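You operate a simulated robot arm through the tools that you are given. There is no shell and no other tool. Be economical: measure what you need, move in short steps, check, and stop when the job is done.

The job below is to be done with a simulated two-armed robot. You get a single attempt, and the scene is never put back.

JOB
Rub off the wide ring's rust, then carry it to the plywood top.
Fine: use the green pad and put it back; carry in both hands; lay both spacers apart on the plywood top and set the ring across them.
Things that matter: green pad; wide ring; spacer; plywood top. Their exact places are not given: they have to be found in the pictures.

Only the result counts: the job must be done as asked and must still hold three seconds after the hand-in. Knocking over, shifting, dropping, spilling or breaking anything else fails it.

ROBOT AND FRAMES
Two 7-joint arms with two-finger parallel grippers on one trunk, on a base that drives. Base frame: it is fixed to the floor where the robot stands at the start and does not move with it; the origin is under the middle of the robot, x ahead of it, y to its left, z up. Units: cm, degrees, N and s.
The left shoulder is at the start at [5, 16.5, 123], the right one opposite. Places, roughly: plywood top [-150, 20, 60]; spacer [-125, 50, 50]. Payload 3.91 kg a hand.
The tool frame of a hand sits at the grasp point between the pads (the TCP): z along the fingers, y along the line on which they close. The tips reach 3 cm beyond it. The gripper opens to 11 cm. The fingers are 2 cm wide and 1 cm thick; the gripper's body (4.8 by 11.2 cm) begins 5.5 cm behind the TCP.
Orientation is told as [roll, pitch, yaw] about the base's x, y, z axes, in that order, counted from this pose: with the fingers straight down and closing along the base's y, the tool's x points along the base's -x, its y along +y and its z along -z.

CONTROLS
- The arms move only by the tool send_rows. It takes "left_motion", "right_motion" or both (then of equal length, played together; a hand with none holds still); each is a list of rows, each an object of numbers (a shift or turn left out is 0, a gripper value left out holds the last): "dx", "dy", "dz": the shift along the tool's x, y, z in cm; "wx", "wy", "wz": the turn, a rotation vector about the tool's x, y, z in degrees. In form: [{"dx": .., "dy": .., "dz": .., "wx": .., "wy": .., "wz": ..}, ...]. A call has 1 to 8 rows; each row shifts and turns the commanded pose from where the row before left it, along the tool's axes as they then stand. "left_jaw" and "right_jaw" are, for a hand that has rows, the opening in per cent of the stroke, from 0 (shut) to 100 (fully open), set as the call begins (left out, the last holds). Rows are played at 5 a second. More than 5 cm and 8.6 degrees between two rows, or a gripper value outside its range, and nothing of the call is played. A pose out of reach is approached as far as the arm can. The call stops where the force on the tool passes 90 N (or 10 N more than at its start, if that is more) or the arm is blocked; 0.2 s more then pass. The fingers move at their own pace (about 4.5 cm/s each) and stop on an object; they squeeze with about 31 N. The grip force told is the motor's: it shows also when the fingers shut on nothing. Time passes only in rows, and 0.2 s behind the last, so rows that do not move let the fingers close. It gives the time, the measured TCP pose, the force on the tool (base axes), the opening and the grip force at its end, in the units of the frame above (readings bear some noise).
- Cameras (640 x 400 px; columns grow to the right, rows downward): "scene" is now at [10.58, 4.17, 140.1]; the picture's right is [0.47, -0.88, 0.00], its down [-0.50, -0.27, -0.82] and it looks along [0.73, 0.39, -0.57] (base axes); focal length 270 px, centre (320, 200). "left" rides on the left gripper at [7.2, -1.7, -10.3] in its tool frame; the picture's right is [0.23, 0.97, 0.00], its down [-0.76, 0.18, -0.62] and it looks along [-0.61, 0.14, 0.78] (tool axes); focal length 222 px, centre (320, 200). "right" rides on the right gripper at [7.2, 1.7, -10.3] in its tool frame; the picture's right is [-0.23, 0.97, 0.00], its down [-0.76, -0.18, -0.62] and it looks along [-0.61, -0.14, 0.78] (tool axes); focal length 222 px, centre (320, 200).
- grab_frame(camera): a new picture of that camera. The clock stands still meanwhile.
- slide_trunk(by): slides the trunk up (or, below 0, down) by that many cm; the arms and the scene camera ride with it, the base frame stays. It gives what a move gives, with no picture.
- base_move(legs): drives the robot by 1 to 6 legs, each [ahead, left, turn to the left] in cm, cm and degrees, along the robot's own axes; the way and the turn of a leg run together, so that a leg with both is an arc; at most 150 cm and 180 degrees a leg. The arms and the cameras ride along, it lands a little off, and it stops where it bumps. It gives what a move gives.
- turn_head(pan, tilt): turns the head with the scene camera to pan (to the left, within 80 degrees either way) and tilt (down, from -29 to 69), counted from straight ahead of the robot. It gives what a move gives.
- point_at(camera, pixels): for up to 12 pixels [column, row] of the newest picture of that camera ("zoom" is the newest enlarged one), the place [x, y, z] in the base frame of the surface seen there, good to about 0.3 cm. The clock stands still meanwhile.
- enlarge(camera, box): a new picture of the part [left, top, right, bottom] of that camera's present view, enlarged. The clock stands still meanwhile.
- finish_job(): hands the job in; it is judged then, once.

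Keep the steps short. Do not move on a guess: measure, check each grasp and each placing, and mend mistakes. In all there are 80 turns and 78 pictures (those below and enlarged ones count). Leave the grippers open and the arms clear of the work at the hand-in unless told otherwise, and finish with a single line.

The tools are called after ">>>" as name(argument=value, ...) on one line, values as JSON. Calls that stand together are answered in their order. send_rows: Moves the arms, as the interface text tells. Its arguments: {"type":"object","properties":{"left_motion":{"type":"array","items":{"type":"object","properties":{"dx":{"type":"number"},"dy":{"type":"number"},"dz":{"type":"number"},"wx":{"type":"number"},"wy":{"type":"number"},"wz":{"type":"number"}}}},"left_jaw":{"type":"number"},"right_motion":{"type":"array","items":{"type":"object","properties":{"dx":{"type":"number"},"dy":{"type":"number"},"dz":{"type":"number"},"wx":{"type":"number"},"wy":{"type":"number"},"wz":{"type":"number"}}}},"right_jaw":{"type":"number"}},"required":[]} The other tools are called the same way: slide_trunk (by) slides the trunk up or down; base_move (legs) drives the base; turn_head (pan, tilt) turns the head that bears the scene camera; grab_frame (camera) takes a picture; point_at (camera, pixels) gives the place of the surface under pixels of a picture; enlarge (camera, box) takes an enlarged picture of a part of a camera's view; finish_job () hands the job in.

At the start:

```text
time: 0.0
left_tcp_pos: [18.31, 22.29, 124.87]
left_tool_rot: [0.0, 0.0, -0.1]
left_ft_force: [0.4, 0.1, -0.9]
left_grip_width: 11.01
left_finger_force: 0.1
right_tcp_pos: [35.09, 2.24, 122.38]
right_tool_rot: [0.0, 0.0, 0.0]
right_ft_force: [0.1, -0.5, 0.3]
right_grip_width: 11.02
right_finger_force: 0.1
trunk travel left (down, up): [-45.0, 5.3]
robot x, y, heading: [0.45, 0.18, -0.0]
head pan, tilt: [28.1, 34.6]
```

scene: 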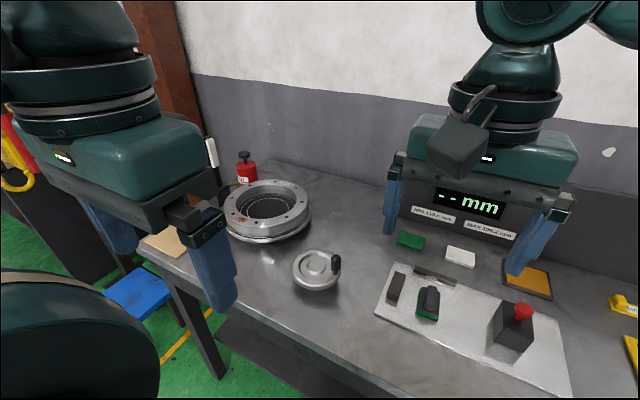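
right: 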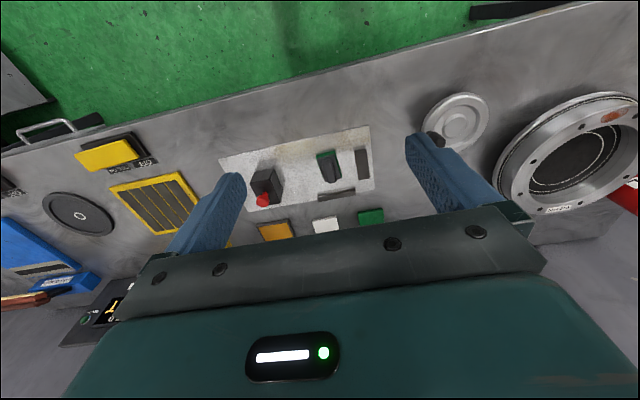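
left: 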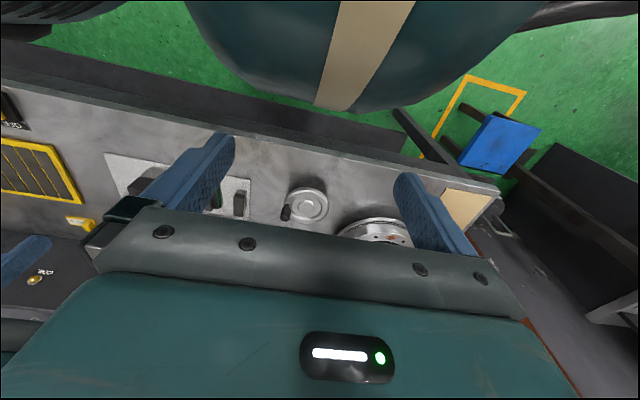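

I see the wide ring near (268,210) in the scene picture, and coloured pads near (410,240), (460,256) and (427,303). I'll enlarge both areas.

>>> enlarge(camera="scene", box=[200, 140, 360, 300])

>>> enlarge(camera="scene", box=[360, 210, 580, 380])

>>> point_at(camera="scene", pixels=[[410, 240], [427, 303], [430, 292], [460, 256], [268, 187], [300, 200], [235, 215], [243, 230], [238, 222], [317, 265], [300, 300], [160, 245]])

```text
2.50 times, centred on (280, 220) of scene
```

zoom: 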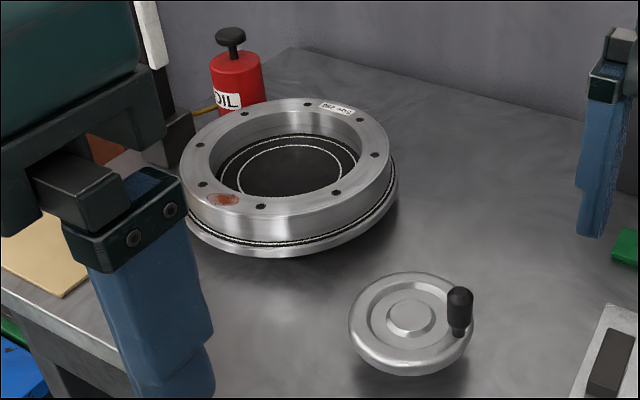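

```text
2.35 times, centred on (470, 295) of scene
```

zoom: 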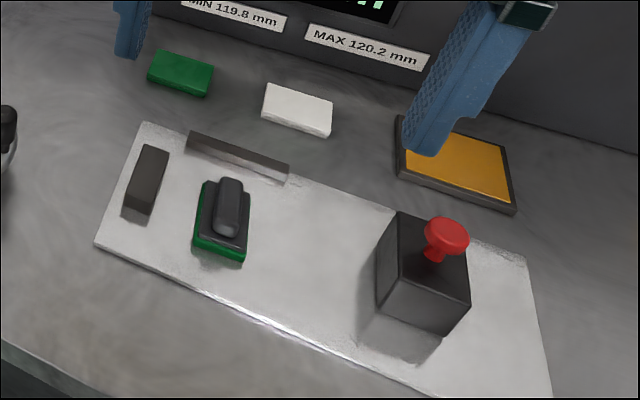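

```text
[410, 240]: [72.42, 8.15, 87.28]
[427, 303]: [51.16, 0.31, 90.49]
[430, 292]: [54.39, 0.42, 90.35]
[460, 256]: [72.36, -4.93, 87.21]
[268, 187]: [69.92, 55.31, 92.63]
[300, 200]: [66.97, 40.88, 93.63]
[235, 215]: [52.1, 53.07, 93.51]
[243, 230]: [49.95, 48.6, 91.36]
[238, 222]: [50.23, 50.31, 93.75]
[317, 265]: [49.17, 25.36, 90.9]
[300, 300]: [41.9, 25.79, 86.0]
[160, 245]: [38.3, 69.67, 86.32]
```

The bench is at z≈86. There are two green items: a plain block at (72,8) and one with a black handle at (53,0). I'll look closer at both from the right hand camera.

>>> enlarge(camera="right", box=[220, 100, 400, 250])

>>> enlarge(camera="right", box=[480, 60, 640, 240])

>>> enlarge(camera="right", box=[0, 100, 220, 350])

```text
2.67 times, centred on (310, 175) of right
```

zoom: 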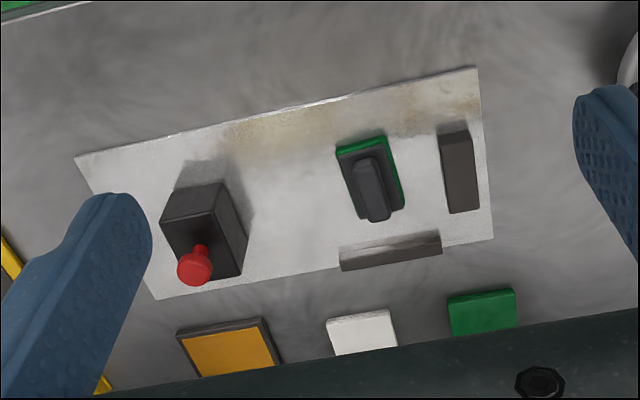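

```text
2.22 times, centred on (560, 150) of right
```

zoom: 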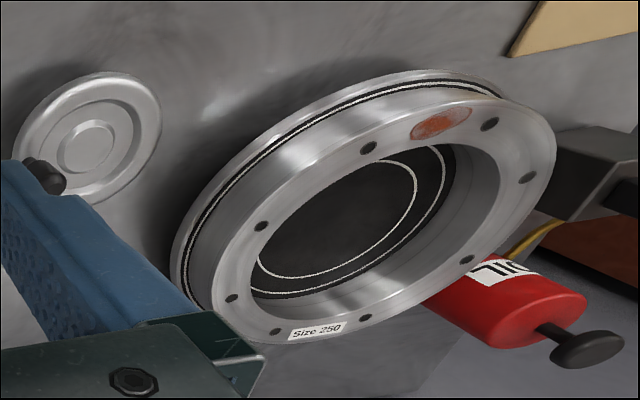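

```text
1.60 times, centred on (110, 225) of right
```

zoom: 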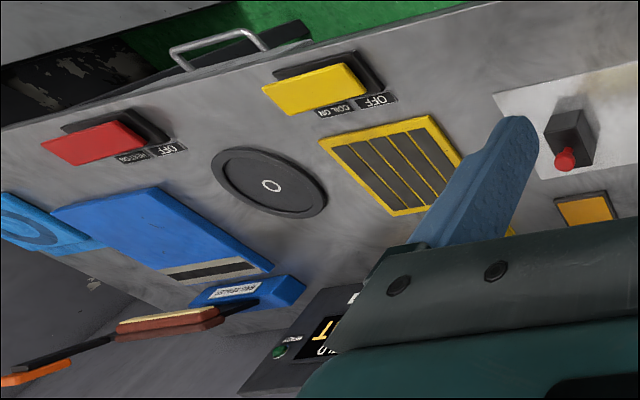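

I need finer detail on the two green candidates and the rust spot, so I'll zoom tighter.

>>> enlarge(camera="scene", box=[390, 225, 490, 325])

>>> enlarge(camera="right", box=[300, 130, 390, 230])

>>> turn_head(pan=78, tilt=30)

>>> grab_frame(camera="scene")

```text
4.00 times, centred on (440, 275) of scene
```

zoom: 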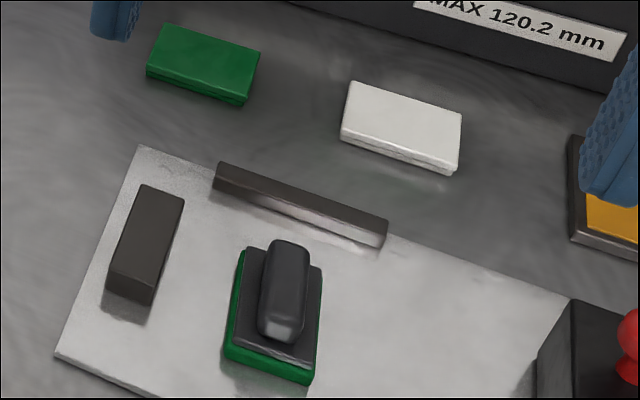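

```text
4.00 times, centred on (345, 180) of right
```

zoom: 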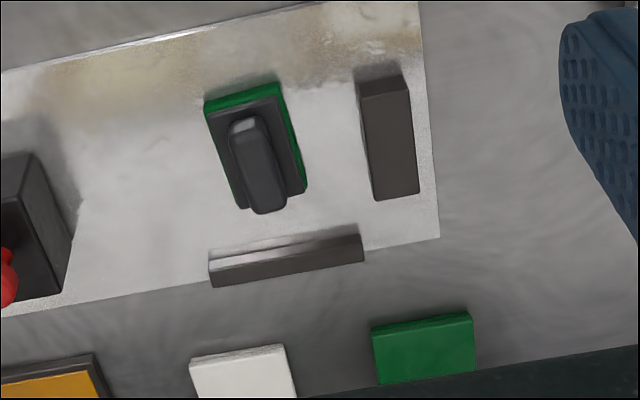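

```text
time: 1.2
left_tcp_pos: [18.36, 22.27, 124.94]
left_tool_rot: [-0.1, 0.0, -0.1]
left_ft_force: [0.0, 0.8, -0.3]
left_grip_width: 11.01
left_finger_force: 0.0
right_tcp_pos: [35.16, 2.14, 122.3]
right_tool_rot: [0.0, 0.0, 0.0]
right_ft_force: [-0.7, 0.2, 0.0]
right_grip_width: 10.96
right_finger_force: 0.1
trunk travel left (down, up): [-45.0, 5.3]
robot x, y, heading: [-0.27, -0.08, 0.0]
head pan, tilt: [78.0, 30.0]
```

```text
67 pictures are left
```

scene: 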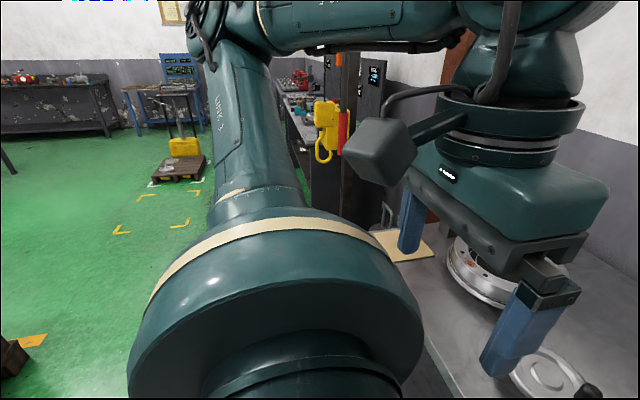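

The handled green pad is the rubbing tool; the plain blocks have no grip. Next I look straight ahead and down to see how much room the base has to the bench, and at the ring.

>>> turn_head(pan=20, tilt=60)

>>> grab_frame(camera="scene")

```text
time: 2.5
left_tcp_pos: [18.17, 22.31, 124.9]
left_tool_rot: [-0.2, 0.0, -0.2]
left_ft_force: [-0.6, -0.9, -0.4]
left_grip_width: 10.98
left_finger_force: 0.1
right_tcp_pos: [35.24, 2.15, 122.32]
right_tool_rot: [0.1, 0.0, 0.0]
right_ft_force: [0.8, 0.7, -0.1]
right_grip_width: 11.01
right_finger_force: 0.1
trunk travel left (down, up): [-45.0, 5.3]
robot x, y, heading: [0.25, -0.16, -0.1]
head pan, tilt: [20.0, 60.0]
```

```text
66 pictures are left
```

scene: 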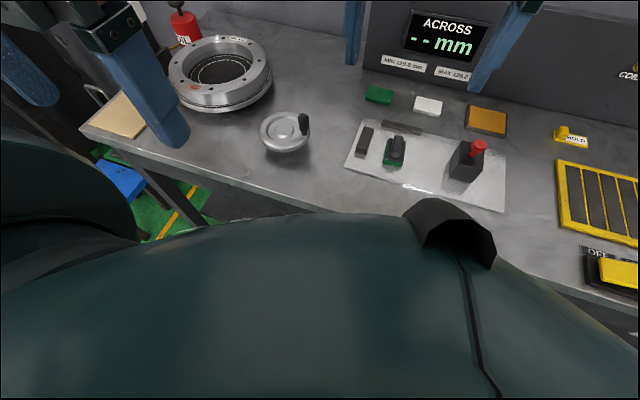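

>>> point_at(camera="scene", pixels=[[105, 140], [250, 198], [560, 268], [394, 148], [397, 141], [388, 160], [195, 87], [221, 42], [245, 92], [262, 62], [176, 60], [250, 212]])

>>> enlarge(camera="scene", box=[150, 20, 300, 120])

>>> enlarge(camera="scene", box=[345, 110, 445, 180])

```text
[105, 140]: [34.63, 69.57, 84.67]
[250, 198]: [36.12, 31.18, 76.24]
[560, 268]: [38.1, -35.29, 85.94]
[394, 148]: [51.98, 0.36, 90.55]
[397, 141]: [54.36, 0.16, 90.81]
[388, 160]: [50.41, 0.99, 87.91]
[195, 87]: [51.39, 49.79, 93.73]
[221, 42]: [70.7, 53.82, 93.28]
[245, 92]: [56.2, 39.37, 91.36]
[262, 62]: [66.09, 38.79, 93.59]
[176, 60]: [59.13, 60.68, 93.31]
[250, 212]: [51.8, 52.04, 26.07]
```

```text
4.00 times, centred on (225, 70) of scene
```

zoom: 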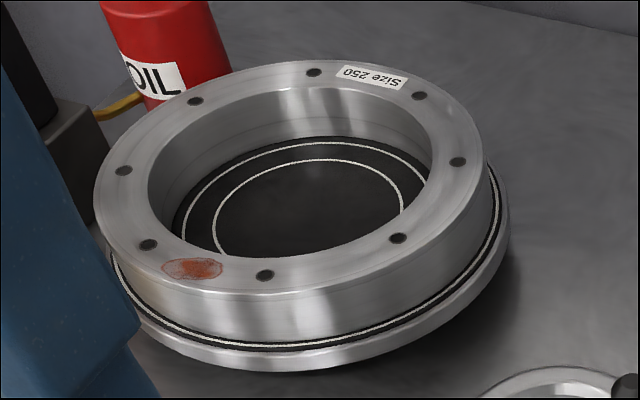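

```text
5.71 times, centred on (395, 145) of scene
```

zoom: 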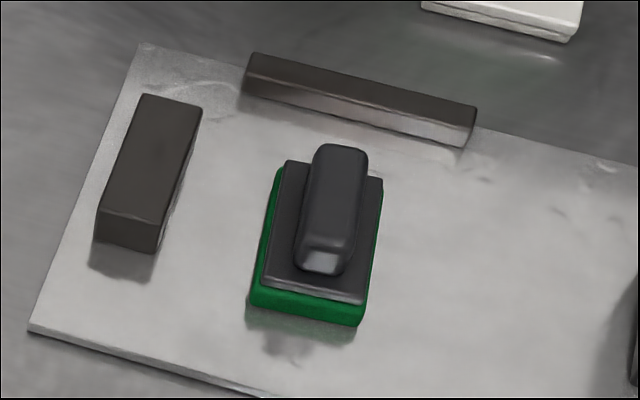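

>>> point_at(camera="zoom", pixels=[[340, 150], [325, 240], [312, 200], [362, 200], [290, 165], [380, 185], [270, 275], [365, 298], [252, 298], [362, 318], [250, 385], [60, 325]])

>>> enlarge(camera="scene", box=[150, 20, 300, 120])

>>> point_at(camera="zoom", pixels=[[123, 171], [314, 72], [458, 162], [265, 275], [398, 238], [195, 101], [418, 96], [193, 269], [165, 268], [220, 268], [300, 200], [300, 365]])

>>> point_at(camera="zoom", pixels=[[150, 245], [300, 290], [300, 310], [300, 335], [300, 349], [300, 357], [330, 240], [290, 100], [290, 130], [482, 190], [495, 215], [300, 145]])

```text
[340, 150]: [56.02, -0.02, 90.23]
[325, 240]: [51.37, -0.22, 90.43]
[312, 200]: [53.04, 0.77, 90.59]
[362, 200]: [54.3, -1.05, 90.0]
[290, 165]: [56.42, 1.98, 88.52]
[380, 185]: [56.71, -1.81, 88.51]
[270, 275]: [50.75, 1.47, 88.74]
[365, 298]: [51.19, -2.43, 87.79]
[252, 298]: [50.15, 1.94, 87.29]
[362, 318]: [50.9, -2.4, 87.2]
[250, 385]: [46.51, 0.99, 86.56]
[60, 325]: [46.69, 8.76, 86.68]
```

```text
4.00 times, centred on (225, 70) of scene
```

zoom: 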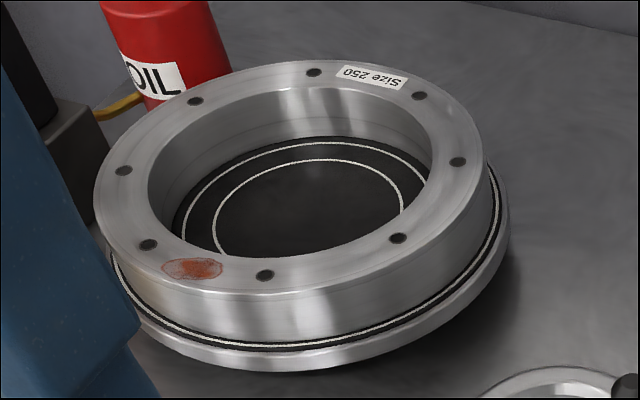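

```text
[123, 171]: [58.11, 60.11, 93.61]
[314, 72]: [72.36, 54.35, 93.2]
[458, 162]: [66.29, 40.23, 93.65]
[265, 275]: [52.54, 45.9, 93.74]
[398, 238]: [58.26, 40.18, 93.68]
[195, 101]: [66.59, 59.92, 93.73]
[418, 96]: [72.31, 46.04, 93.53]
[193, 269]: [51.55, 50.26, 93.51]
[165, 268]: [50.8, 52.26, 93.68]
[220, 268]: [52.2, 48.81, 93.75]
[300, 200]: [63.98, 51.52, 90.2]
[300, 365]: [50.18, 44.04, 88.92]
```

```text
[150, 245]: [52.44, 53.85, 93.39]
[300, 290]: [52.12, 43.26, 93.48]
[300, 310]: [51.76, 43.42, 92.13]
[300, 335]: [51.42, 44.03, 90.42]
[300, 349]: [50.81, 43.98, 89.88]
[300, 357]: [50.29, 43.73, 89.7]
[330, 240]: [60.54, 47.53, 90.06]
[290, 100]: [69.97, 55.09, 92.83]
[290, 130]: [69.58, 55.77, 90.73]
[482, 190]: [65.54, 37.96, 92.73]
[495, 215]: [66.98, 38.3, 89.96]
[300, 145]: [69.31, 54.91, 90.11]
```

The ring centre is about (62.4, 50.1), radius 9–12.5, top z 93.6, bottom about 90. The rust is at about (51.5, 50.4). The pad's handle is centred at about (53.6, -0.1), top z 90.5. I'll drive right 15 and ahead 11 so the left hand can reach the pad.

>>> base_move(legs=[[0, -15, 0], [11, 0, 0]])

>>> turn_head(pan=15, tilt=45)

>>> grab_frame(camera="scene")

>>> grab_frame(camera="left")

```text
time: 4.6
left_tcp_pos: [29.15, 7.28, 124.89]
left_tool_rot: [-0.1, 0.1, -0.1]
left_ft_force: [-0.6, 0.2, 0.2]
left_grip_width: 10.99
left_finger_force: 0.1
right_tcp_pos: [46.05, -12.96, 122.3]
right_tool_rot: [0.0, 0.1, 0.1]
right_ft_force: [0.1, -0.1, -0.9]
right_grip_width: 11.01
right_finger_force: 0.1
trunk travel left (down, up): [-45.0, 5.3]
robot x, y, heading: [10.55, -14.82, -0.0]
head pan, tilt: [20.0, 60.0]
```

```text
time: 5.4
left_tcp_pos: [29.09, 7.15, 124.88]
left_tool_rot: [-0.2, 0.0, -0.1]
left_ft_force: [0.2, -0.4, -0.1]
left_grip_width: 10.99
left_finger_force: 0.1
right_tcp_pos: [46.03, -12.98, 122.34]
right_tool_rot: [0.0, 0.0, 0.0]
right_ft_force: [0.9, 0.9, 0.7]
right_grip_width: 11.02
right_finger_force: 0.0
trunk travel left (down, up): [-45.0, 5.3]
robot x, y, heading: [10.68, -15.36, 0.2]
head pan, tilt: [15.0, 45.0]
```

```text
62 pictures are left
```

scene: 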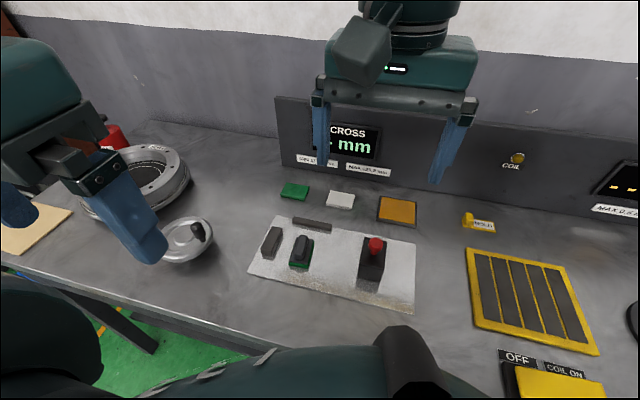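

```text
61 pictures are left
```

left: 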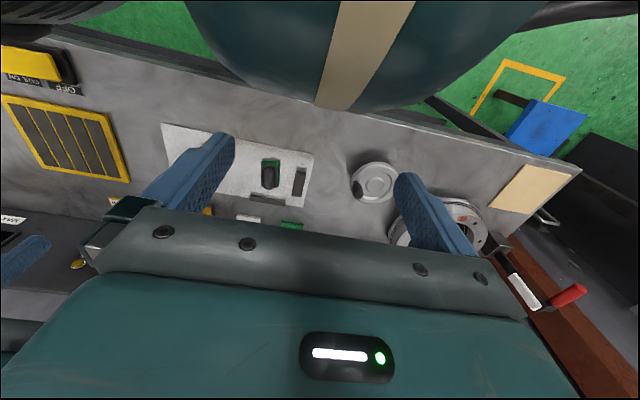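

The drive landed well. Now the left hand goes above the pad at about (53.6, -0.1, 101), and the right hand moves out of the way to the right.

>>> send_rows(left_motion=[{"dx": -3.06, "dy": -0.91, "dz": 3}, {"dx": -3.06, "dy": -0.91, "dz": 3}, {"dx": -3.06, "dy": -0.91, "dz": 3}, {"dx": -3.06, "dy": -0.91, "dz": 3}, {"dx": -3.06, "dy": -0.91, "dz": 3}, {"dx": -3.06, "dy": -0.91, "dz": 3}, {"dx": -3.06, "dy": -0.91, "dz": 3}, {"dx": -3.06, "dy": -0.91, "dz": 3}], right_motion=[{"dx": 1, "dy": -2}, {"dx": 1, "dy": -2}, {"dx": 1, "dy": -2}, {"dx": 1, "dy": -2}, {"dx": 1, "dy": -2}, {"dx": 1, "dy": -2}, {"dx": 1, "dy": -2}, {"dx": 1, "dy": -2}])

>>> grab_frame(camera="left")

>>> enlarge(camera="scene", box=[230, 190, 390, 290])

```text
time: 7.2
left_tcp_pos: [53.95, 0.13, 100.85]
left_tool_rot: [-0.1, -0.1, 0.1]
left_ft_force: [-1.2, -0.3, 0.4]
left_grip_width: 11.0
left_finger_force: 0.1
right_tcp_pos: [38.32, -28.84, 122.34]
right_tool_rot: [0.0, 0.0, 0.1]
right_ft_force: [0.7, -0.4, -0.4]
right_grip_width: 11.01
right_finger_force: 0.1
trunk travel left (down, up): [-45.0, 5.3]
robot x, y, heading: [10.84, -14.89, -0.1]
head pan, tilt: [15.0, 45.0]
```

```text
60 pictures are left
```

left: 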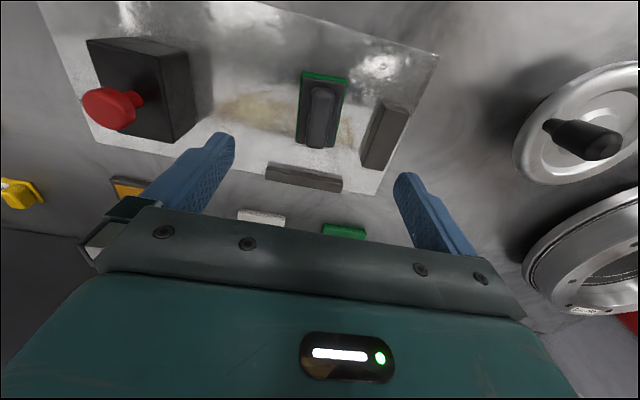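

```text
4.00 times, centred on (310, 240) of scene
```

zoom: 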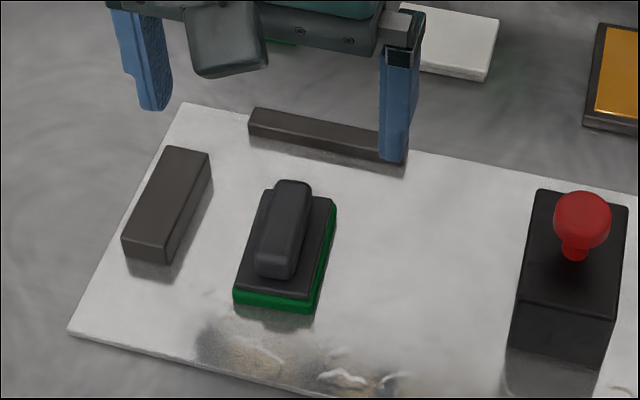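

>>> point_at(camera="left", pixels=[[322, 95], [317, 142], [310, 115], [334, 115], [303, 80], [346, 82], [298, 138], [387, 130], [405, 110], [385, 105]])

>>> point_at(camera="zoom", pixels=[[292, 185], [276, 262], [270, 225], [303, 230], [264, 192], [330, 200], [236, 285], [310, 298], [235, 300], [316, 310], [333, 215], [205, 160]])

```text
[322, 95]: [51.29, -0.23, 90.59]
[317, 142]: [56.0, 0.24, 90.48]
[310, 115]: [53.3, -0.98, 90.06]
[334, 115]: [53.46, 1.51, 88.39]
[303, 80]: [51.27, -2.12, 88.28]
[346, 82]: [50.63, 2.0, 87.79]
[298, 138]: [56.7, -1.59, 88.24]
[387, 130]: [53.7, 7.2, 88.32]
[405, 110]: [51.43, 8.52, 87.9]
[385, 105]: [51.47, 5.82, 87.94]
```

```text
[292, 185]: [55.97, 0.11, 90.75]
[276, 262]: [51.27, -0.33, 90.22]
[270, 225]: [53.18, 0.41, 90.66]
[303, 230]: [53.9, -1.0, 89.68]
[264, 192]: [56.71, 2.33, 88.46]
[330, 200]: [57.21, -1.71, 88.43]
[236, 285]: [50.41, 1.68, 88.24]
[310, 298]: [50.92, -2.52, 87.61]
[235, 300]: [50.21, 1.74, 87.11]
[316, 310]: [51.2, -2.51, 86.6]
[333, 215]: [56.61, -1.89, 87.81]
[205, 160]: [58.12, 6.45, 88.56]
```

The handle's centre line runs at y≈-0.1, x≈53.65, turned about +5.5°. I'll narrow the jaw to about 5 cm, turn, and lower to z≈92 so the tips stay just above the backing plate (z 88.4).

>>> send_rows(left_motion=[{"dx": 0.3, "dy": -0.21}, {"wz": -5.5}, {"dz": 3}, {"dz": 3}, {"dz": 1.8}, {"dz": 1.1}], left_jaw=45)

>>> grab_frame(camera="left")

>>> enlarge(camera="scene", box=[230, 190, 390, 290])

```text
time: 8.6
left_tcp_pos: [51.85, 2.87, 94.53]
left_tool_rot: [-0.3, -0.1, 5.6]
left_ft_force: [0.4, -0.3, 0.0]
left_grip_width: 4.93
left_finger_force: 0.0
left hand out of reach, approached as far as the arm can: row 3, 4, 5, 6
right_tcp_pos: [38.19, -28.7, 122.37]
right_tool_rot: [0.0, -0.1, 0.2]
right_ft_force: [0.0, 1.1, 0.1]
right_grip_width: 11.0
right_finger_force: 0.2
trunk travel left (down, up): [-45.0, 5.3]
robot x, y, heading: [10.78, -15.28, 0.0]
head pan, tilt: [15.0, 45.0]
```

```text
58 pictures are left
```

left: 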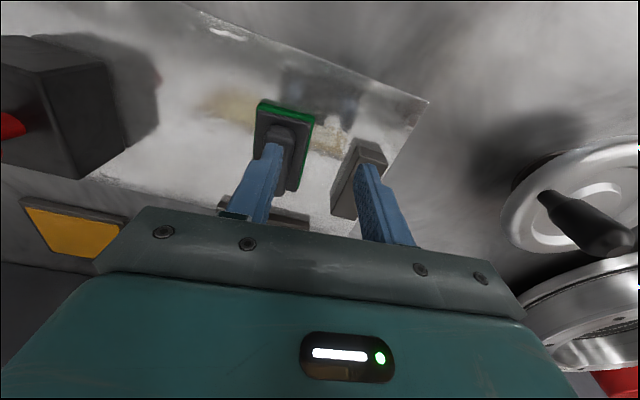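

```text
4.00 times, centred on (310, 240) of scene
```

zoom: 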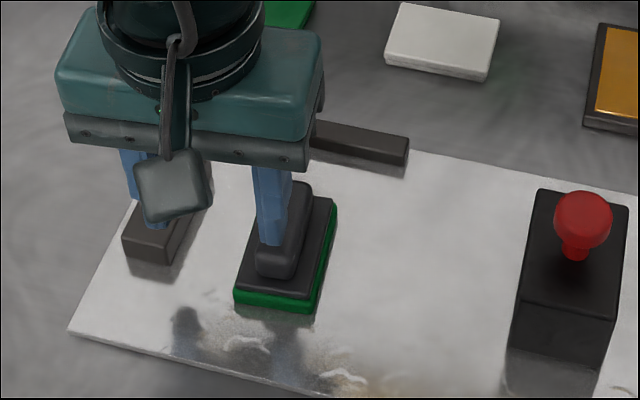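

The left arm can't quite reach down there: the shoulder is too high. I'll lift the hand 20 cm, then slide the trunk down 15 cm.

>>> send_rows(left_motion=[{"dz": -2.5}, {"dz": -2.5}, {"dz": -2.5}, {"dz": -2.5}, {"dz": -2.5}, {"dz": -2.5}, {"dz": -2.5}, {"dz": -2.5}])

>>> slide_trunk(by=-15)

>>> enlarge(camera="scene", box=[160, 100, 480, 300])

```text
time: 10.4
left_tcp_pos: [51.65, 2.85, 114.74]
left_tool_rot: [0.0, 0.0, 5.5]
left_ft_force: [-1.0, 0.3, -0.3]
left_grip_width: 4.93
left_finger_force: 0.1
right_tcp_pos: [38.19, -28.71, 122.37]
right_tool_rot: [0.1, 0.0, 0.1]
right_ft_force: [0.6, 0.1, 0.1]
right_grip_width: 11.01
right_finger_force: 0.1
trunk travel left (down, up): [-45.0, 5.3]
robot x, y, heading: [10.83, -15.43, -0.1]
head pan, tilt: [15.0, 45.0]
```

```text
time: 12.1
left_tcp_pos: [51.67, 2.94, 99.65]
left_tool_rot: [-0.1, 0.0, 5.5]
left_ft_force: [-0.3, -0.3, 0.2]
left_grip_width: 4.95
left_finger_force: 0.1
right_tcp_pos: [38.2, -28.74, 107.32]
right_tool_rot: [-0.1, 0.0, 0.2]
right_ft_force: [0.0, 0.2, 0.0]
right_grip_width: 10.99
right_finger_force: 0.1
trunk travel left (down, up): [-30.0, 20.3]
robot x, y, heading: [10.89, -14.72, 0.4]
head pan, tilt: [15.0, 45.0]
```

```text
2.00 times, centred on (320, 200) of scene
```

zoom: 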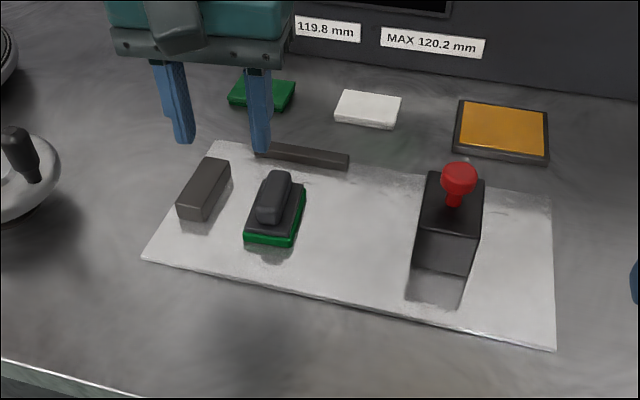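

Now the shift back over the handle, then down to z≈94 to check reach.

>>> send_rows(left_motion=[{"dx": -1.68, "dy": -3.2}, {"dz": 2.5}, {"dz": 2.65}])

>>> grab_frame(camera="left")

```text
time: 12.9
left_tcp_pos: [53.77, -0.31, 94.55]
left_tool_rot: [-0.2, 0.0, 5.6]
left_ft_force: [-0.3, -0.5, -0.2]
left_grip_width: 4.92
left_finger_force: 0.1
right_tcp_pos: [38.35, -28.74, 107.31]
right_tool_rot: [0.1, 0.1, 0.1]
right_ft_force: [1.0, -0.2, 0.7]
right_grip_width: 10.99
right_finger_force: 0.0
trunk travel left (down, up): [-30.0, 20.3]
robot x, y, heading: [11.24, -15.09, 0.1]
head pan, tilt: [15.0, 45.0]
```

```text
55 pictures are left
```

left: 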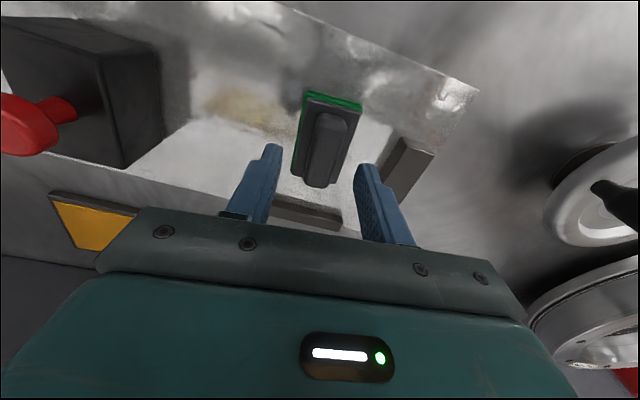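

The handle lies between the fingers. I lower to z≈92 and close.

>>> send_rows(left_motion=[{"dy": 0.2, "dz": 1.3}, {"dz": 1.3}])

>>> send_rows(left_motion=[{}, {}, {}, {}, {}], left_jaw=0)

>>> enlarge(camera="scene", box=[220, 150, 380, 250])

```text
time: 13.5
left_tcp_pos: [53.55, -0.01, 91.92]
left_tool_rot: [-0.2, 0.0, 5.6]
left_ft_force: [-0.4, -0.2, 0.0]
left_grip_width: 4.94
left_finger_force: 0.0
right_tcp_pos: [38.25, -28.8, 107.36]
right_tool_rot: [-0.1, 0.0, 0.1]
right_ft_force: [-0.7, -0.2, 0.0]
right_grip_width: 11.02
right_finger_force: 0.1
trunk travel left (down, up): [-30.0, 20.3]
robot x, y, heading: [10.55, -15.29, -0.1]
head pan, tilt: [15.0, 45.0]
```

```text
time: 14.7
left_tcp_pos: [53.55, -0.09, 91.91]
left_tool_rot: [-0.2, 0.0, 5.4]
left_ft_force: [0.2, -0.6, 0.2]
left_grip_width: 2.1
left_finger_force: 30.9
right_tcp_pos: [38.23, -28.83, 107.43]
right_tool_rot: [0.0, 0.0, 0.1]
right_ft_force: [-0.3, -0.2, 0.4]
right_grip_width: 11.0
right_finger_force: 0.0
trunk travel left (down, up): [-30.0, 20.3]
robot x, y, heading: [10.9, -14.83, 0.3]
head pan, tilt: [15.0, 45.0]
```

```text
4.00 times, centred on (300, 200) of scene
```

zoom: 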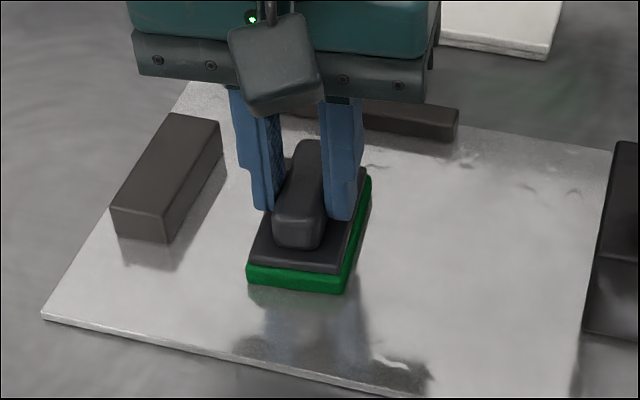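

Grip is good (2.1 cm wide, 31 N). I'll lift 12 cm and look left before driving.

>>> send_rows(left_motion=[{"dz": -2}, {"dz": -3}, {"dz": -3}, {"dz": -4}])

>>> turn_head(pan=55, tilt=25)

>>> grab_frame(camera="scene")

```text
time: 15.7
left_tcp_pos: [53.64, 0.06, 104.0]
left_tool_rot: [0.0, 0.1, 5.5]
left_ft_force: [-0.1, -0.5, 0.1]
left_grip_width: 2.12
left_finger_force: 31.1
right_tcp_pos: [38.17, -28.74, 107.43]
right_tool_rot: [0.1, 0.0, 0.1]
right_ft_force: [-0.7, -0.1, 0.6]
right_grip_width: 11.0
right_finger_force: 0.1
trunk travel left (down, up): [-30.0, 20.3]
robot x, y, heading: [11.33, -15.22, 0.1]
head pan, tilt: [15.0, 45.0]
```

```text
time: 16.8
left_tcp_pos: [53.74, 0.21, 104.04]
left_tool_rot: [-0.1, 0.0, 5.5]
left_ft_force: [-0.6, 0.0, -0.2]
left_grip_width: 2.11
left_finger_force: 30.9
right_tcp_pos: [38.27, -28.81, 107.4]
right_tool_rot: [0.0, 0.1, 0.1]
right_ft_force: [0.8, 1.1, -0.3]
right_grip_width: 11.03
right_finger_force: 0.2
trunk travel left (down, up): [-30.0, 20.3]
robot x, y, heading: [11.11, -15.05, 0.2]
head pan, tilt: [55.0, 25.0]
```

```text
53 pictures are left
```

scene: 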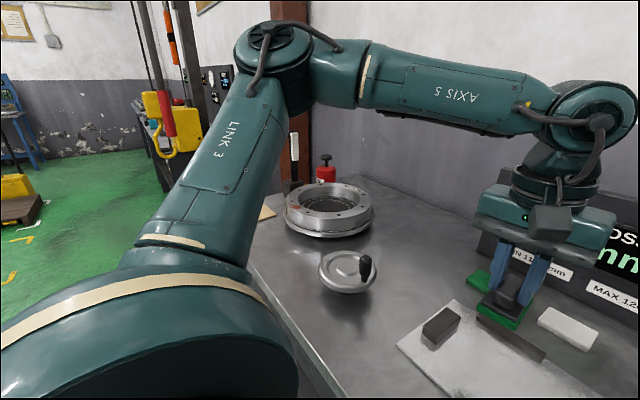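

>>> point_at(camera="scene", pixels=[[270, 60], [245, 60], [320, 70], [160, 110], [205, 60], [175, 60], [297, 60], [295, 175], [270, 215], [325, 165], [142, 50], [185, 130]])

```text
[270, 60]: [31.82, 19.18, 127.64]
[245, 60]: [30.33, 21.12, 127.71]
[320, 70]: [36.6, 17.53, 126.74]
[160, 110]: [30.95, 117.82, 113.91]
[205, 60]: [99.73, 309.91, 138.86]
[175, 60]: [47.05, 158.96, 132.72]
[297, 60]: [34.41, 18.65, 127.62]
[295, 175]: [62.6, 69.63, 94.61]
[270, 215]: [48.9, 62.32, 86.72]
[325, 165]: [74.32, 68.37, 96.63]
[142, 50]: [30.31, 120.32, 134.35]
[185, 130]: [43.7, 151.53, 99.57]
```

The elbow reaches only y≈25 and the nearest post is at y≈118, so the way is free. I drive 47 cm to the left.

>>> base_move(legs=[[0, 47, 0]])

>>> turn_head(pan=22, tilt=45)

>>> grab_frame(camera="scene")

>>> grab_frame(camera="left")

```text
time: 19.6
left_tcp_pos: [53.84, 47.59, 104.04]
left_tool_rot: [-0.3, 0.0, 5.2]
left_ft_force: [0.3, 0.3, -0.6]
left_grip_width: 2.14
left_finger_force: 30.4
right_tcp_pos: [38.38, 18.81, 107.38]
right_tool_rot: [0.0, 0.1, -0.1]
right_ft_force: [-0.4, -0.2, 0.1]
right_grip_width: 11.02
right_finger_force: 0.1
trunk travel left (down, up): [-30.0, 20.3]
robot x, y, heading: [11.02, 32.42, 0.1]
head pan, tilt: [55.0, 25.0]
```

```text
time: 20.6
left_tcp_pos: [53.78, 47.66, 104.12]
left_tool_rot: [0.0, 0.0, 5.3]
left_ft_force: [-0.6, -0.3, -0.9]
left_grip_width: 2.09
left_finger_force: 31.4
right_tcp_pos: [38.19, 18.67, 107.4]
right_tool_rot: [0.0, 0.0, -0.2]
right_ft_force: [-0.4, 0.0, 0.2]
right_grip_width: 11.0
right_finger_force: 0.0
trunk travel left (down, up): [-30.0, 20.3]
robot x, y, heading: [10.6, 32.5, -0.1]
head pan, tilt: [22.0, 45.0]
```

```text
52 pictures are left
```

scene: 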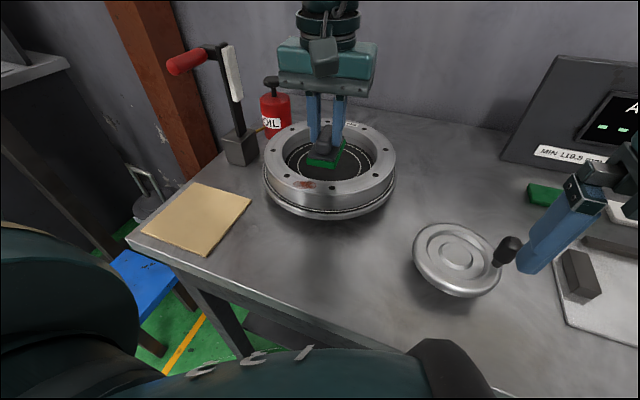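

```text
51 pictures are left
```

left: 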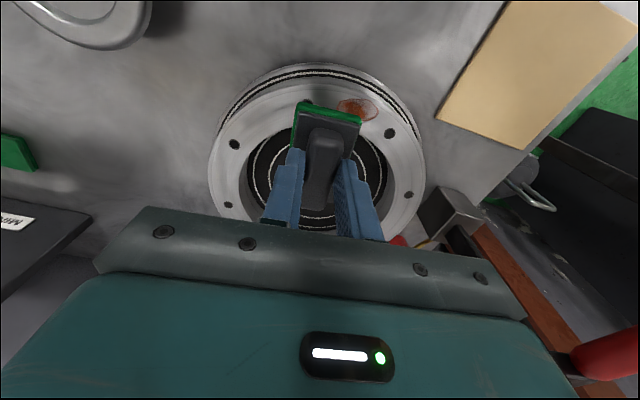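

>>> enlarge(camera="left", box=[260, 60, 440, 180])

>>> point_at(camera="zoom", pixels=[[275, 170], [345, 136], [420, 160], [370, 190], [330, 170], [137, 155], [350, 195], [130, 190], [340, 220], [470, 262]])

>>> enlarge(camera="scene", box=[260, 120, 400, 220])

>>> point_at(camera="zoom", pixels=[[205, 295], [165, 295], [245, 295], [205, 278], [205, 310], [200, 190], [230, 190], [220, 165], [320, 200], [380, 170], [390, 120], [200, 330]])

```text
3.33 times, centred on (350, 120) of left
```

zoom: 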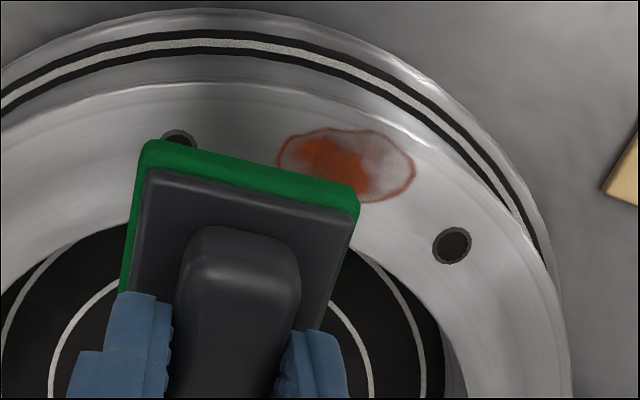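

```text
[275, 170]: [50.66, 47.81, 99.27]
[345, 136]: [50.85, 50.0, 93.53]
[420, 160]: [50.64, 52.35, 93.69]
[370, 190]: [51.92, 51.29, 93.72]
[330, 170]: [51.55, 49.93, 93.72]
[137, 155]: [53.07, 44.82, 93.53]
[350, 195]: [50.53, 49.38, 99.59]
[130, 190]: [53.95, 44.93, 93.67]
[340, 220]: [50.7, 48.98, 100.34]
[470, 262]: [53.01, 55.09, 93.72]
```

```text
4.00 times, centred on (330, 170) of scene
```

zoom: 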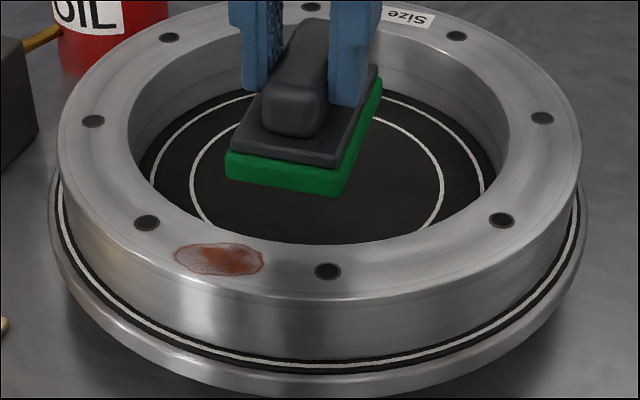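

```text
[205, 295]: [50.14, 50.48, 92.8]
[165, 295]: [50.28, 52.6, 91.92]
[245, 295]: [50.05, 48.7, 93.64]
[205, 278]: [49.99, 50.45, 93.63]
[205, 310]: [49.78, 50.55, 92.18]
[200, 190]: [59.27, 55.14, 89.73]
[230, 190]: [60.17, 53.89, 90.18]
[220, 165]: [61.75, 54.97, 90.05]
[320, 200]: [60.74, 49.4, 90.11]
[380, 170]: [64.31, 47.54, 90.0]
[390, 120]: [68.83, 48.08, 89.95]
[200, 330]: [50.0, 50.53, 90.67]
```

The rust spot spans y 48.8–52.5, x 50.5–52.2, on the ring top at z 93.65. I place the pad above its centre, at TCP (51.6, 50.6), then lower to about 0.2 cm above contact (contact expected at TCP z≈98.95).

>>> send_rows(left_motion=[{"dx": 1.92, "dy": 3.16}, {"dz": 2.5}, {"dz": 2.2}])

>>> send_rows(left_motion=[{"dz": 0.2}, {"dz": 0.15}, {"dz": 0.15}])

>>> enlarge(camera="scene", box=[260, 120, 400, 220])

```text
time: 21.4
left_tcp_pos: [51.65, 50.64, 99.19]
left_tool_rot: [-0.3, 0.0, 5.1]
left_ft_force: [0.5, -0.5, -1.1]
left_grip_width: 2.12
left_finger_force: 31.4
right_tcp_pos: [38.16, 18.58, 107.32]
right_tool_rot: [0.0, 0.0, -0.2]
right_ft_force: [-0.3, -0.4, 0.5]
right_grip_width: 11.02
right_finger_force: 0.0
trunk travel left (down, up): [-30.0, 20.3]
robot x, y, heading: [11.19, 32.57, -0.2]
head pan, tilt: [22.0, 45.0]
```

```text
time: 22.2
left_tcp_pos: [51.62, 50.57, 98.96]
left_tool_rot: [-0.2, -0.1, 5.2]
left_ft_force: [1.3, 1.5, 15.9]
left_grip_width: 2.11
left_finger_force: 31.4
right_tcp_pos: [38.11, 18.72, 107.36]
right_tool_rot: [0.0, -0.2, -0.3]
right_ft_force: [0.4, -0.3, 0.2]
right_grip_width: 10.99
right_finger_force: 0.2
trunk travel left (down, up): [-30.0, 20.3]
robot x, y, heading: [10.94, 32.51, -0.0]
head pan, tilt: [22.0, 45.0]
```

```text
4.00 times, centred on (330, 170) of scene
```

zoom: 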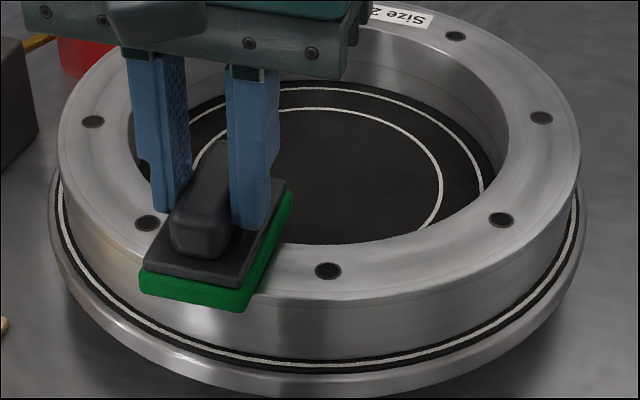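

Contact at 16 N. Now I rub in strokes along the spot.

>>> send_rows(left_motion=[{"dy": 1.5}, {"dy": -1.5}, {"dy": -1.5}, {"dy": 1.5}, {"dx": 0.7, "dy": 1.5}, {"dy": -1.5}, {"dy": -1.5}, {"dy": 1.5}])

>>> send_rows(left_motion=[{"dx": -0.7, "dy": 1.5}, {"dy": -1.5}, {"dy": -1.5}, {"dy": 1.5}, {"dx": -0.7, "dy": 1.5}, {"dy": -1.5}, {"dy": -1.5}, {"dx": 0.7, "dy": 1.5}])

>>> send_rows(left_motion=[{"dz": -1}, {"dx": -4, "dz": -2}, {"dz": -2}])

>>> enlarge(camera="scene", box=[260, 120, 400, 220])

```text
time: 24.0
left_tcp_pos: [50.89, 50.38, 98.82]
left_tool_rot: [-0.2, 0.0, 5.2]
left_ft_force: [1.2, 0.5, 17.6]
left_grip_width: 2.09
left_finger_force: 31.4
right_tcp_pos: [38.09, 18.81, 107.46]
right_tool_rot: [0.0, -0.1, -0.1]
right_ft_force: [-1.6, 0.5, 0.1]
right_grip_width: 10.98
right_finger_force: 0.0
trunk travel left (down, up): [-30.0, 20.3]
robot x, y, heading: [11.03, 32.46, -0.1]
head pan, tilt: [22.0, 45.0]
```

```text
time: 25.8
left_tcp_pos: [51.64, 50.74, 98.8]
left_tool_rot: [-0.1, 0.1, 5.4]
left_ft_force: [0.6, 2.3, 6.4]
left_grip_width: 2.09
left_finger_force: 30.9
right_tcp_pos: [38.18, 18.91, 107.45]
right_tool_rot: [0.0, 0.0, -0.2]
right_ft_force: [-0.7, 0.5, 0.5]
right_grip_width: 10.99
right_finger_force: 0.0
trunk travel left (down, up): [-30.0, 20.3]
robot x, y, heading: [11.01, 32.58, -0.2]
head pan, tilt: [22.0, 45.0]
```

```text
time: 26.6
left_tcp_pos: [55.75, 50.96, 103.95]
left_tool_rot: [-0.1, 0.0, 5.3]
left_ft_force: [0.0, -0.6, -1.2]
left_grip_width: 2.13
left_finger_force: 31.2
right_tcp_pos: [38.2, 18.63, 107.5]
right_tool_rot: [0.0, -0.1, -0.3]
right_ft_force: [0.2, -0.3, -0.4]
right_grip_width: 11.0
right_finger_force: 0.0
trunk travel left (down, up): [-30.0, 20.3]
robot x, y, heading: [10.73, 32.69, -0.1]
head pan, tilt: [22.0, 45.0]
```

```text
4.00 times, centred on (330, 170) of scene
```

zoom: 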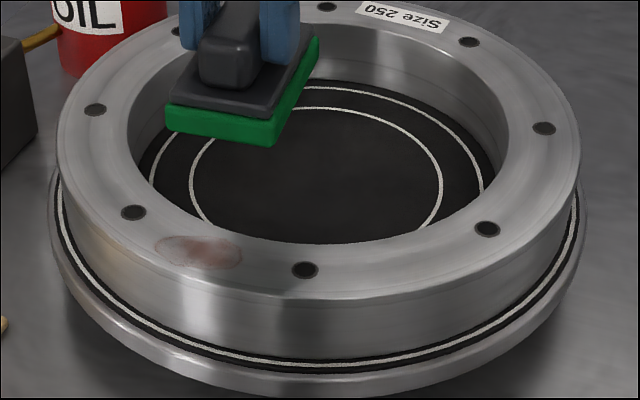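

The rust has faded markedly but isn't gone; the ring turned a few degrees on its seat. I re-measure the remains.

>>> point_at(camera="zoom", pixels=[[198, 251], [158, 250], [240, 250], [200, 237], [200, 268], [95, 110], [133, 212], [305, 270], [487, 229], [544, 128], [468, 42], [326, 7]])

```text
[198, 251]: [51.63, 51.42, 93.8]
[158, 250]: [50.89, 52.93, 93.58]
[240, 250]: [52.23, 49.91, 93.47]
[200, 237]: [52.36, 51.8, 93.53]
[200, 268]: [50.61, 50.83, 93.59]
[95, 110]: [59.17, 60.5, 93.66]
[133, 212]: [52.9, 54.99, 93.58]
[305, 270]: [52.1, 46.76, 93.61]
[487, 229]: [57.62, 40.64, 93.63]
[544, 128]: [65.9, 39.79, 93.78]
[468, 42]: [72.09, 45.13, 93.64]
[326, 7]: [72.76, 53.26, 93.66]
```

I rub again over (51.5, 51.4), now mostly with radial strokes.

>>> send_rows(left_motion=[{"dx": 4.19, "dy": 0.84}, {"dz": 2.5}, {"dz": 2.2}, {"dz": 0.3}, {"dz": 0.3}])

>>> send_rows(left_motion=[{"dx": 1.2}, {"dx": -1.2}, {"dx": -1.2}, {"dx": 1.2}, {"dx": 1.2, "dy": 0.5}, {"dx": -1.2}, {"dx": -1.2}, {"dx": 1.2}])

>>> send_rows(left_motion=[{"dx": 1.2, "dy": -0.5}, {"dx": -1.2}, {"dx": -1.2, "dy": -0.5}, {"dx": 1.2}, {"dx": 1.2}, {"dx": -1.2}, {"dx": -1.2, "dy": 0.5}, {"dx": 1.2}])

>>> send_rows(left_motion=[{"dy": 1}, {"dy": -1}, {"dy": -1}, {"dy": 1}, {"dz": -1}, {"dx": -4, "dz": -2}, {"dz": -2}])

>>> enlarge(camera="scene", box=[260, 120, 400, 220])

```text
time: 27.8
left_tcp_pos: [51.54, 51.22, 98.83]
left_tool_rot: [-0.3, -0.3, 5.2]
left_ft_force: [-1.6, 0.8, 18.6]
left_grip_width: 2.13
left_finger_force: 31.5
right_tcp_pos: [38.09, 18.57, 107.4]
right_tool_rot: [-0.1, -0.1, -0.3]
right_ft_force: [-0.1, -0.1, 0.4]
right_grip_width: 11.0
right_finger_force: 0.0
trunk travel left (down, up): [-30.0, 20.3]
robot x, y, heading: [11.33, 32.64, -0.2]
head pan, tilt: [22.0, 45.0]
```

```text
time: 29.6
left_tcp_pos: [51.41, 51.89, 98.61]
left_tool_rot: [-0.2, -0.2, 5.1]
left_ft_force: [4.5, -0.3, 14.0]
left_grip_width: 2.11
left_finger_force: 30.8
right_tcp_pos: [38.19, 18.57, 107.4]
right_tool_rot: [0.1, -0.1, -0.2]
right_ft_force: [0.1, -0.4, 0.6]
right_grip_width: 10.99
right_finger_force: 0.2
trunk travel left (down, up): [-30.0, 20.3]
robot x, y, heading: [10.94, 32.78, -0.1]
head pan, tilt: [22.0, 45.0]
```

```text
time: 31.4
left_tcp_pos: [51.28, 51.33, 98.53]
left_tool_rot: [-0.1, -0.2, 5.2]
left_ft_force: [3.4, -0.3, 10.4]
left_grip_width: 2.11
left_finger_force: 31.4
right_tcp_pos: [38.21, 18.72, 107.39]
right_tool_rot: [0.0, 0.0, -0.2]
right_ft_force: [-0.5, 0.4, 0.8]
right_grip_width: 10.99
right_finger_force: 0.0
trunk travel left (down, up): [-30.0, 20.3]
robot x, y, heading: [10.88, 32.48, -0.2]
head pan, tilt: [22.0, 45.0]
```

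```text
time: 33.0
left_tcp_pos: [55.32, 51.83, 103.48]
left_tool_rot: [-0.1, 0.1, 5.2]
left_ft_force: [-0.8, 0.1, -0.9]
left_grip_width: 2.13
left_finger_force: 31.2
right_tcp_pos: [38.22, 18.84, 107.36]
right_tool_rot: [0.0, -0.1, -0.2]
right_ft_force: [-0.2, 0.0, 0.4]
right_grip_width: 11.0
right_finger_force: 0.1
trunk travel left (down, up): [-30.0, 20.3]
robot x, y, heading: [11.01, 32.34, -0.3]
head pan, tilt: [22.0, 45.0]
```

```text
4.00 times, centred on (330, 170) of scene
```

zoom: 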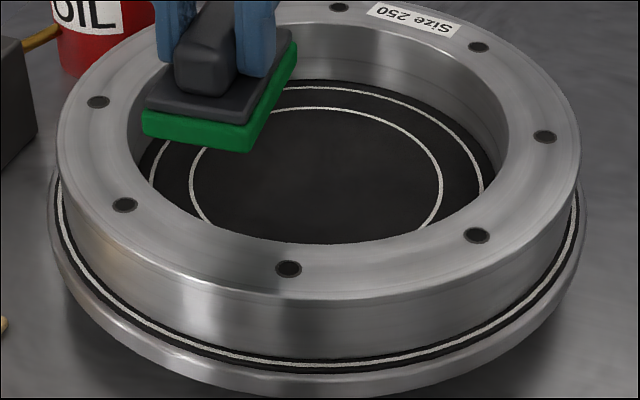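

The rust looks gone. I check the spot and the pad's hold at higher zoom.

>>> enlarge(camera="scene", box=[275, 130, 345, 200])

>>> enlarge(camera="left", box=[260, 60, 440, 220])

```text
5.71 times, centred on (310, 165) of scene
```

zoom: 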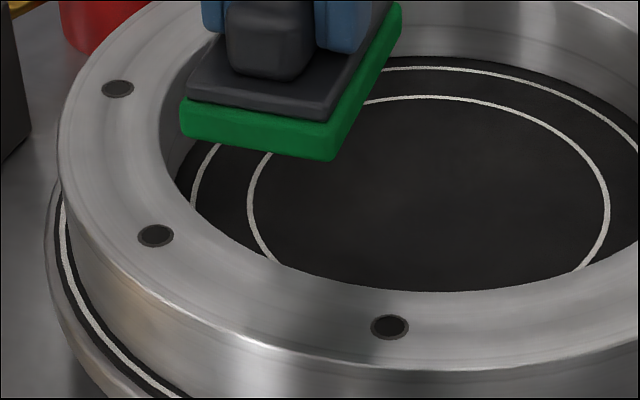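

```text
2.50 times, centred on (350, 140) of left
```

zoom: 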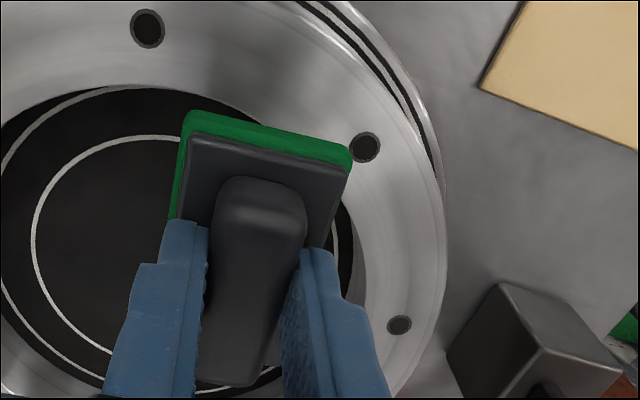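

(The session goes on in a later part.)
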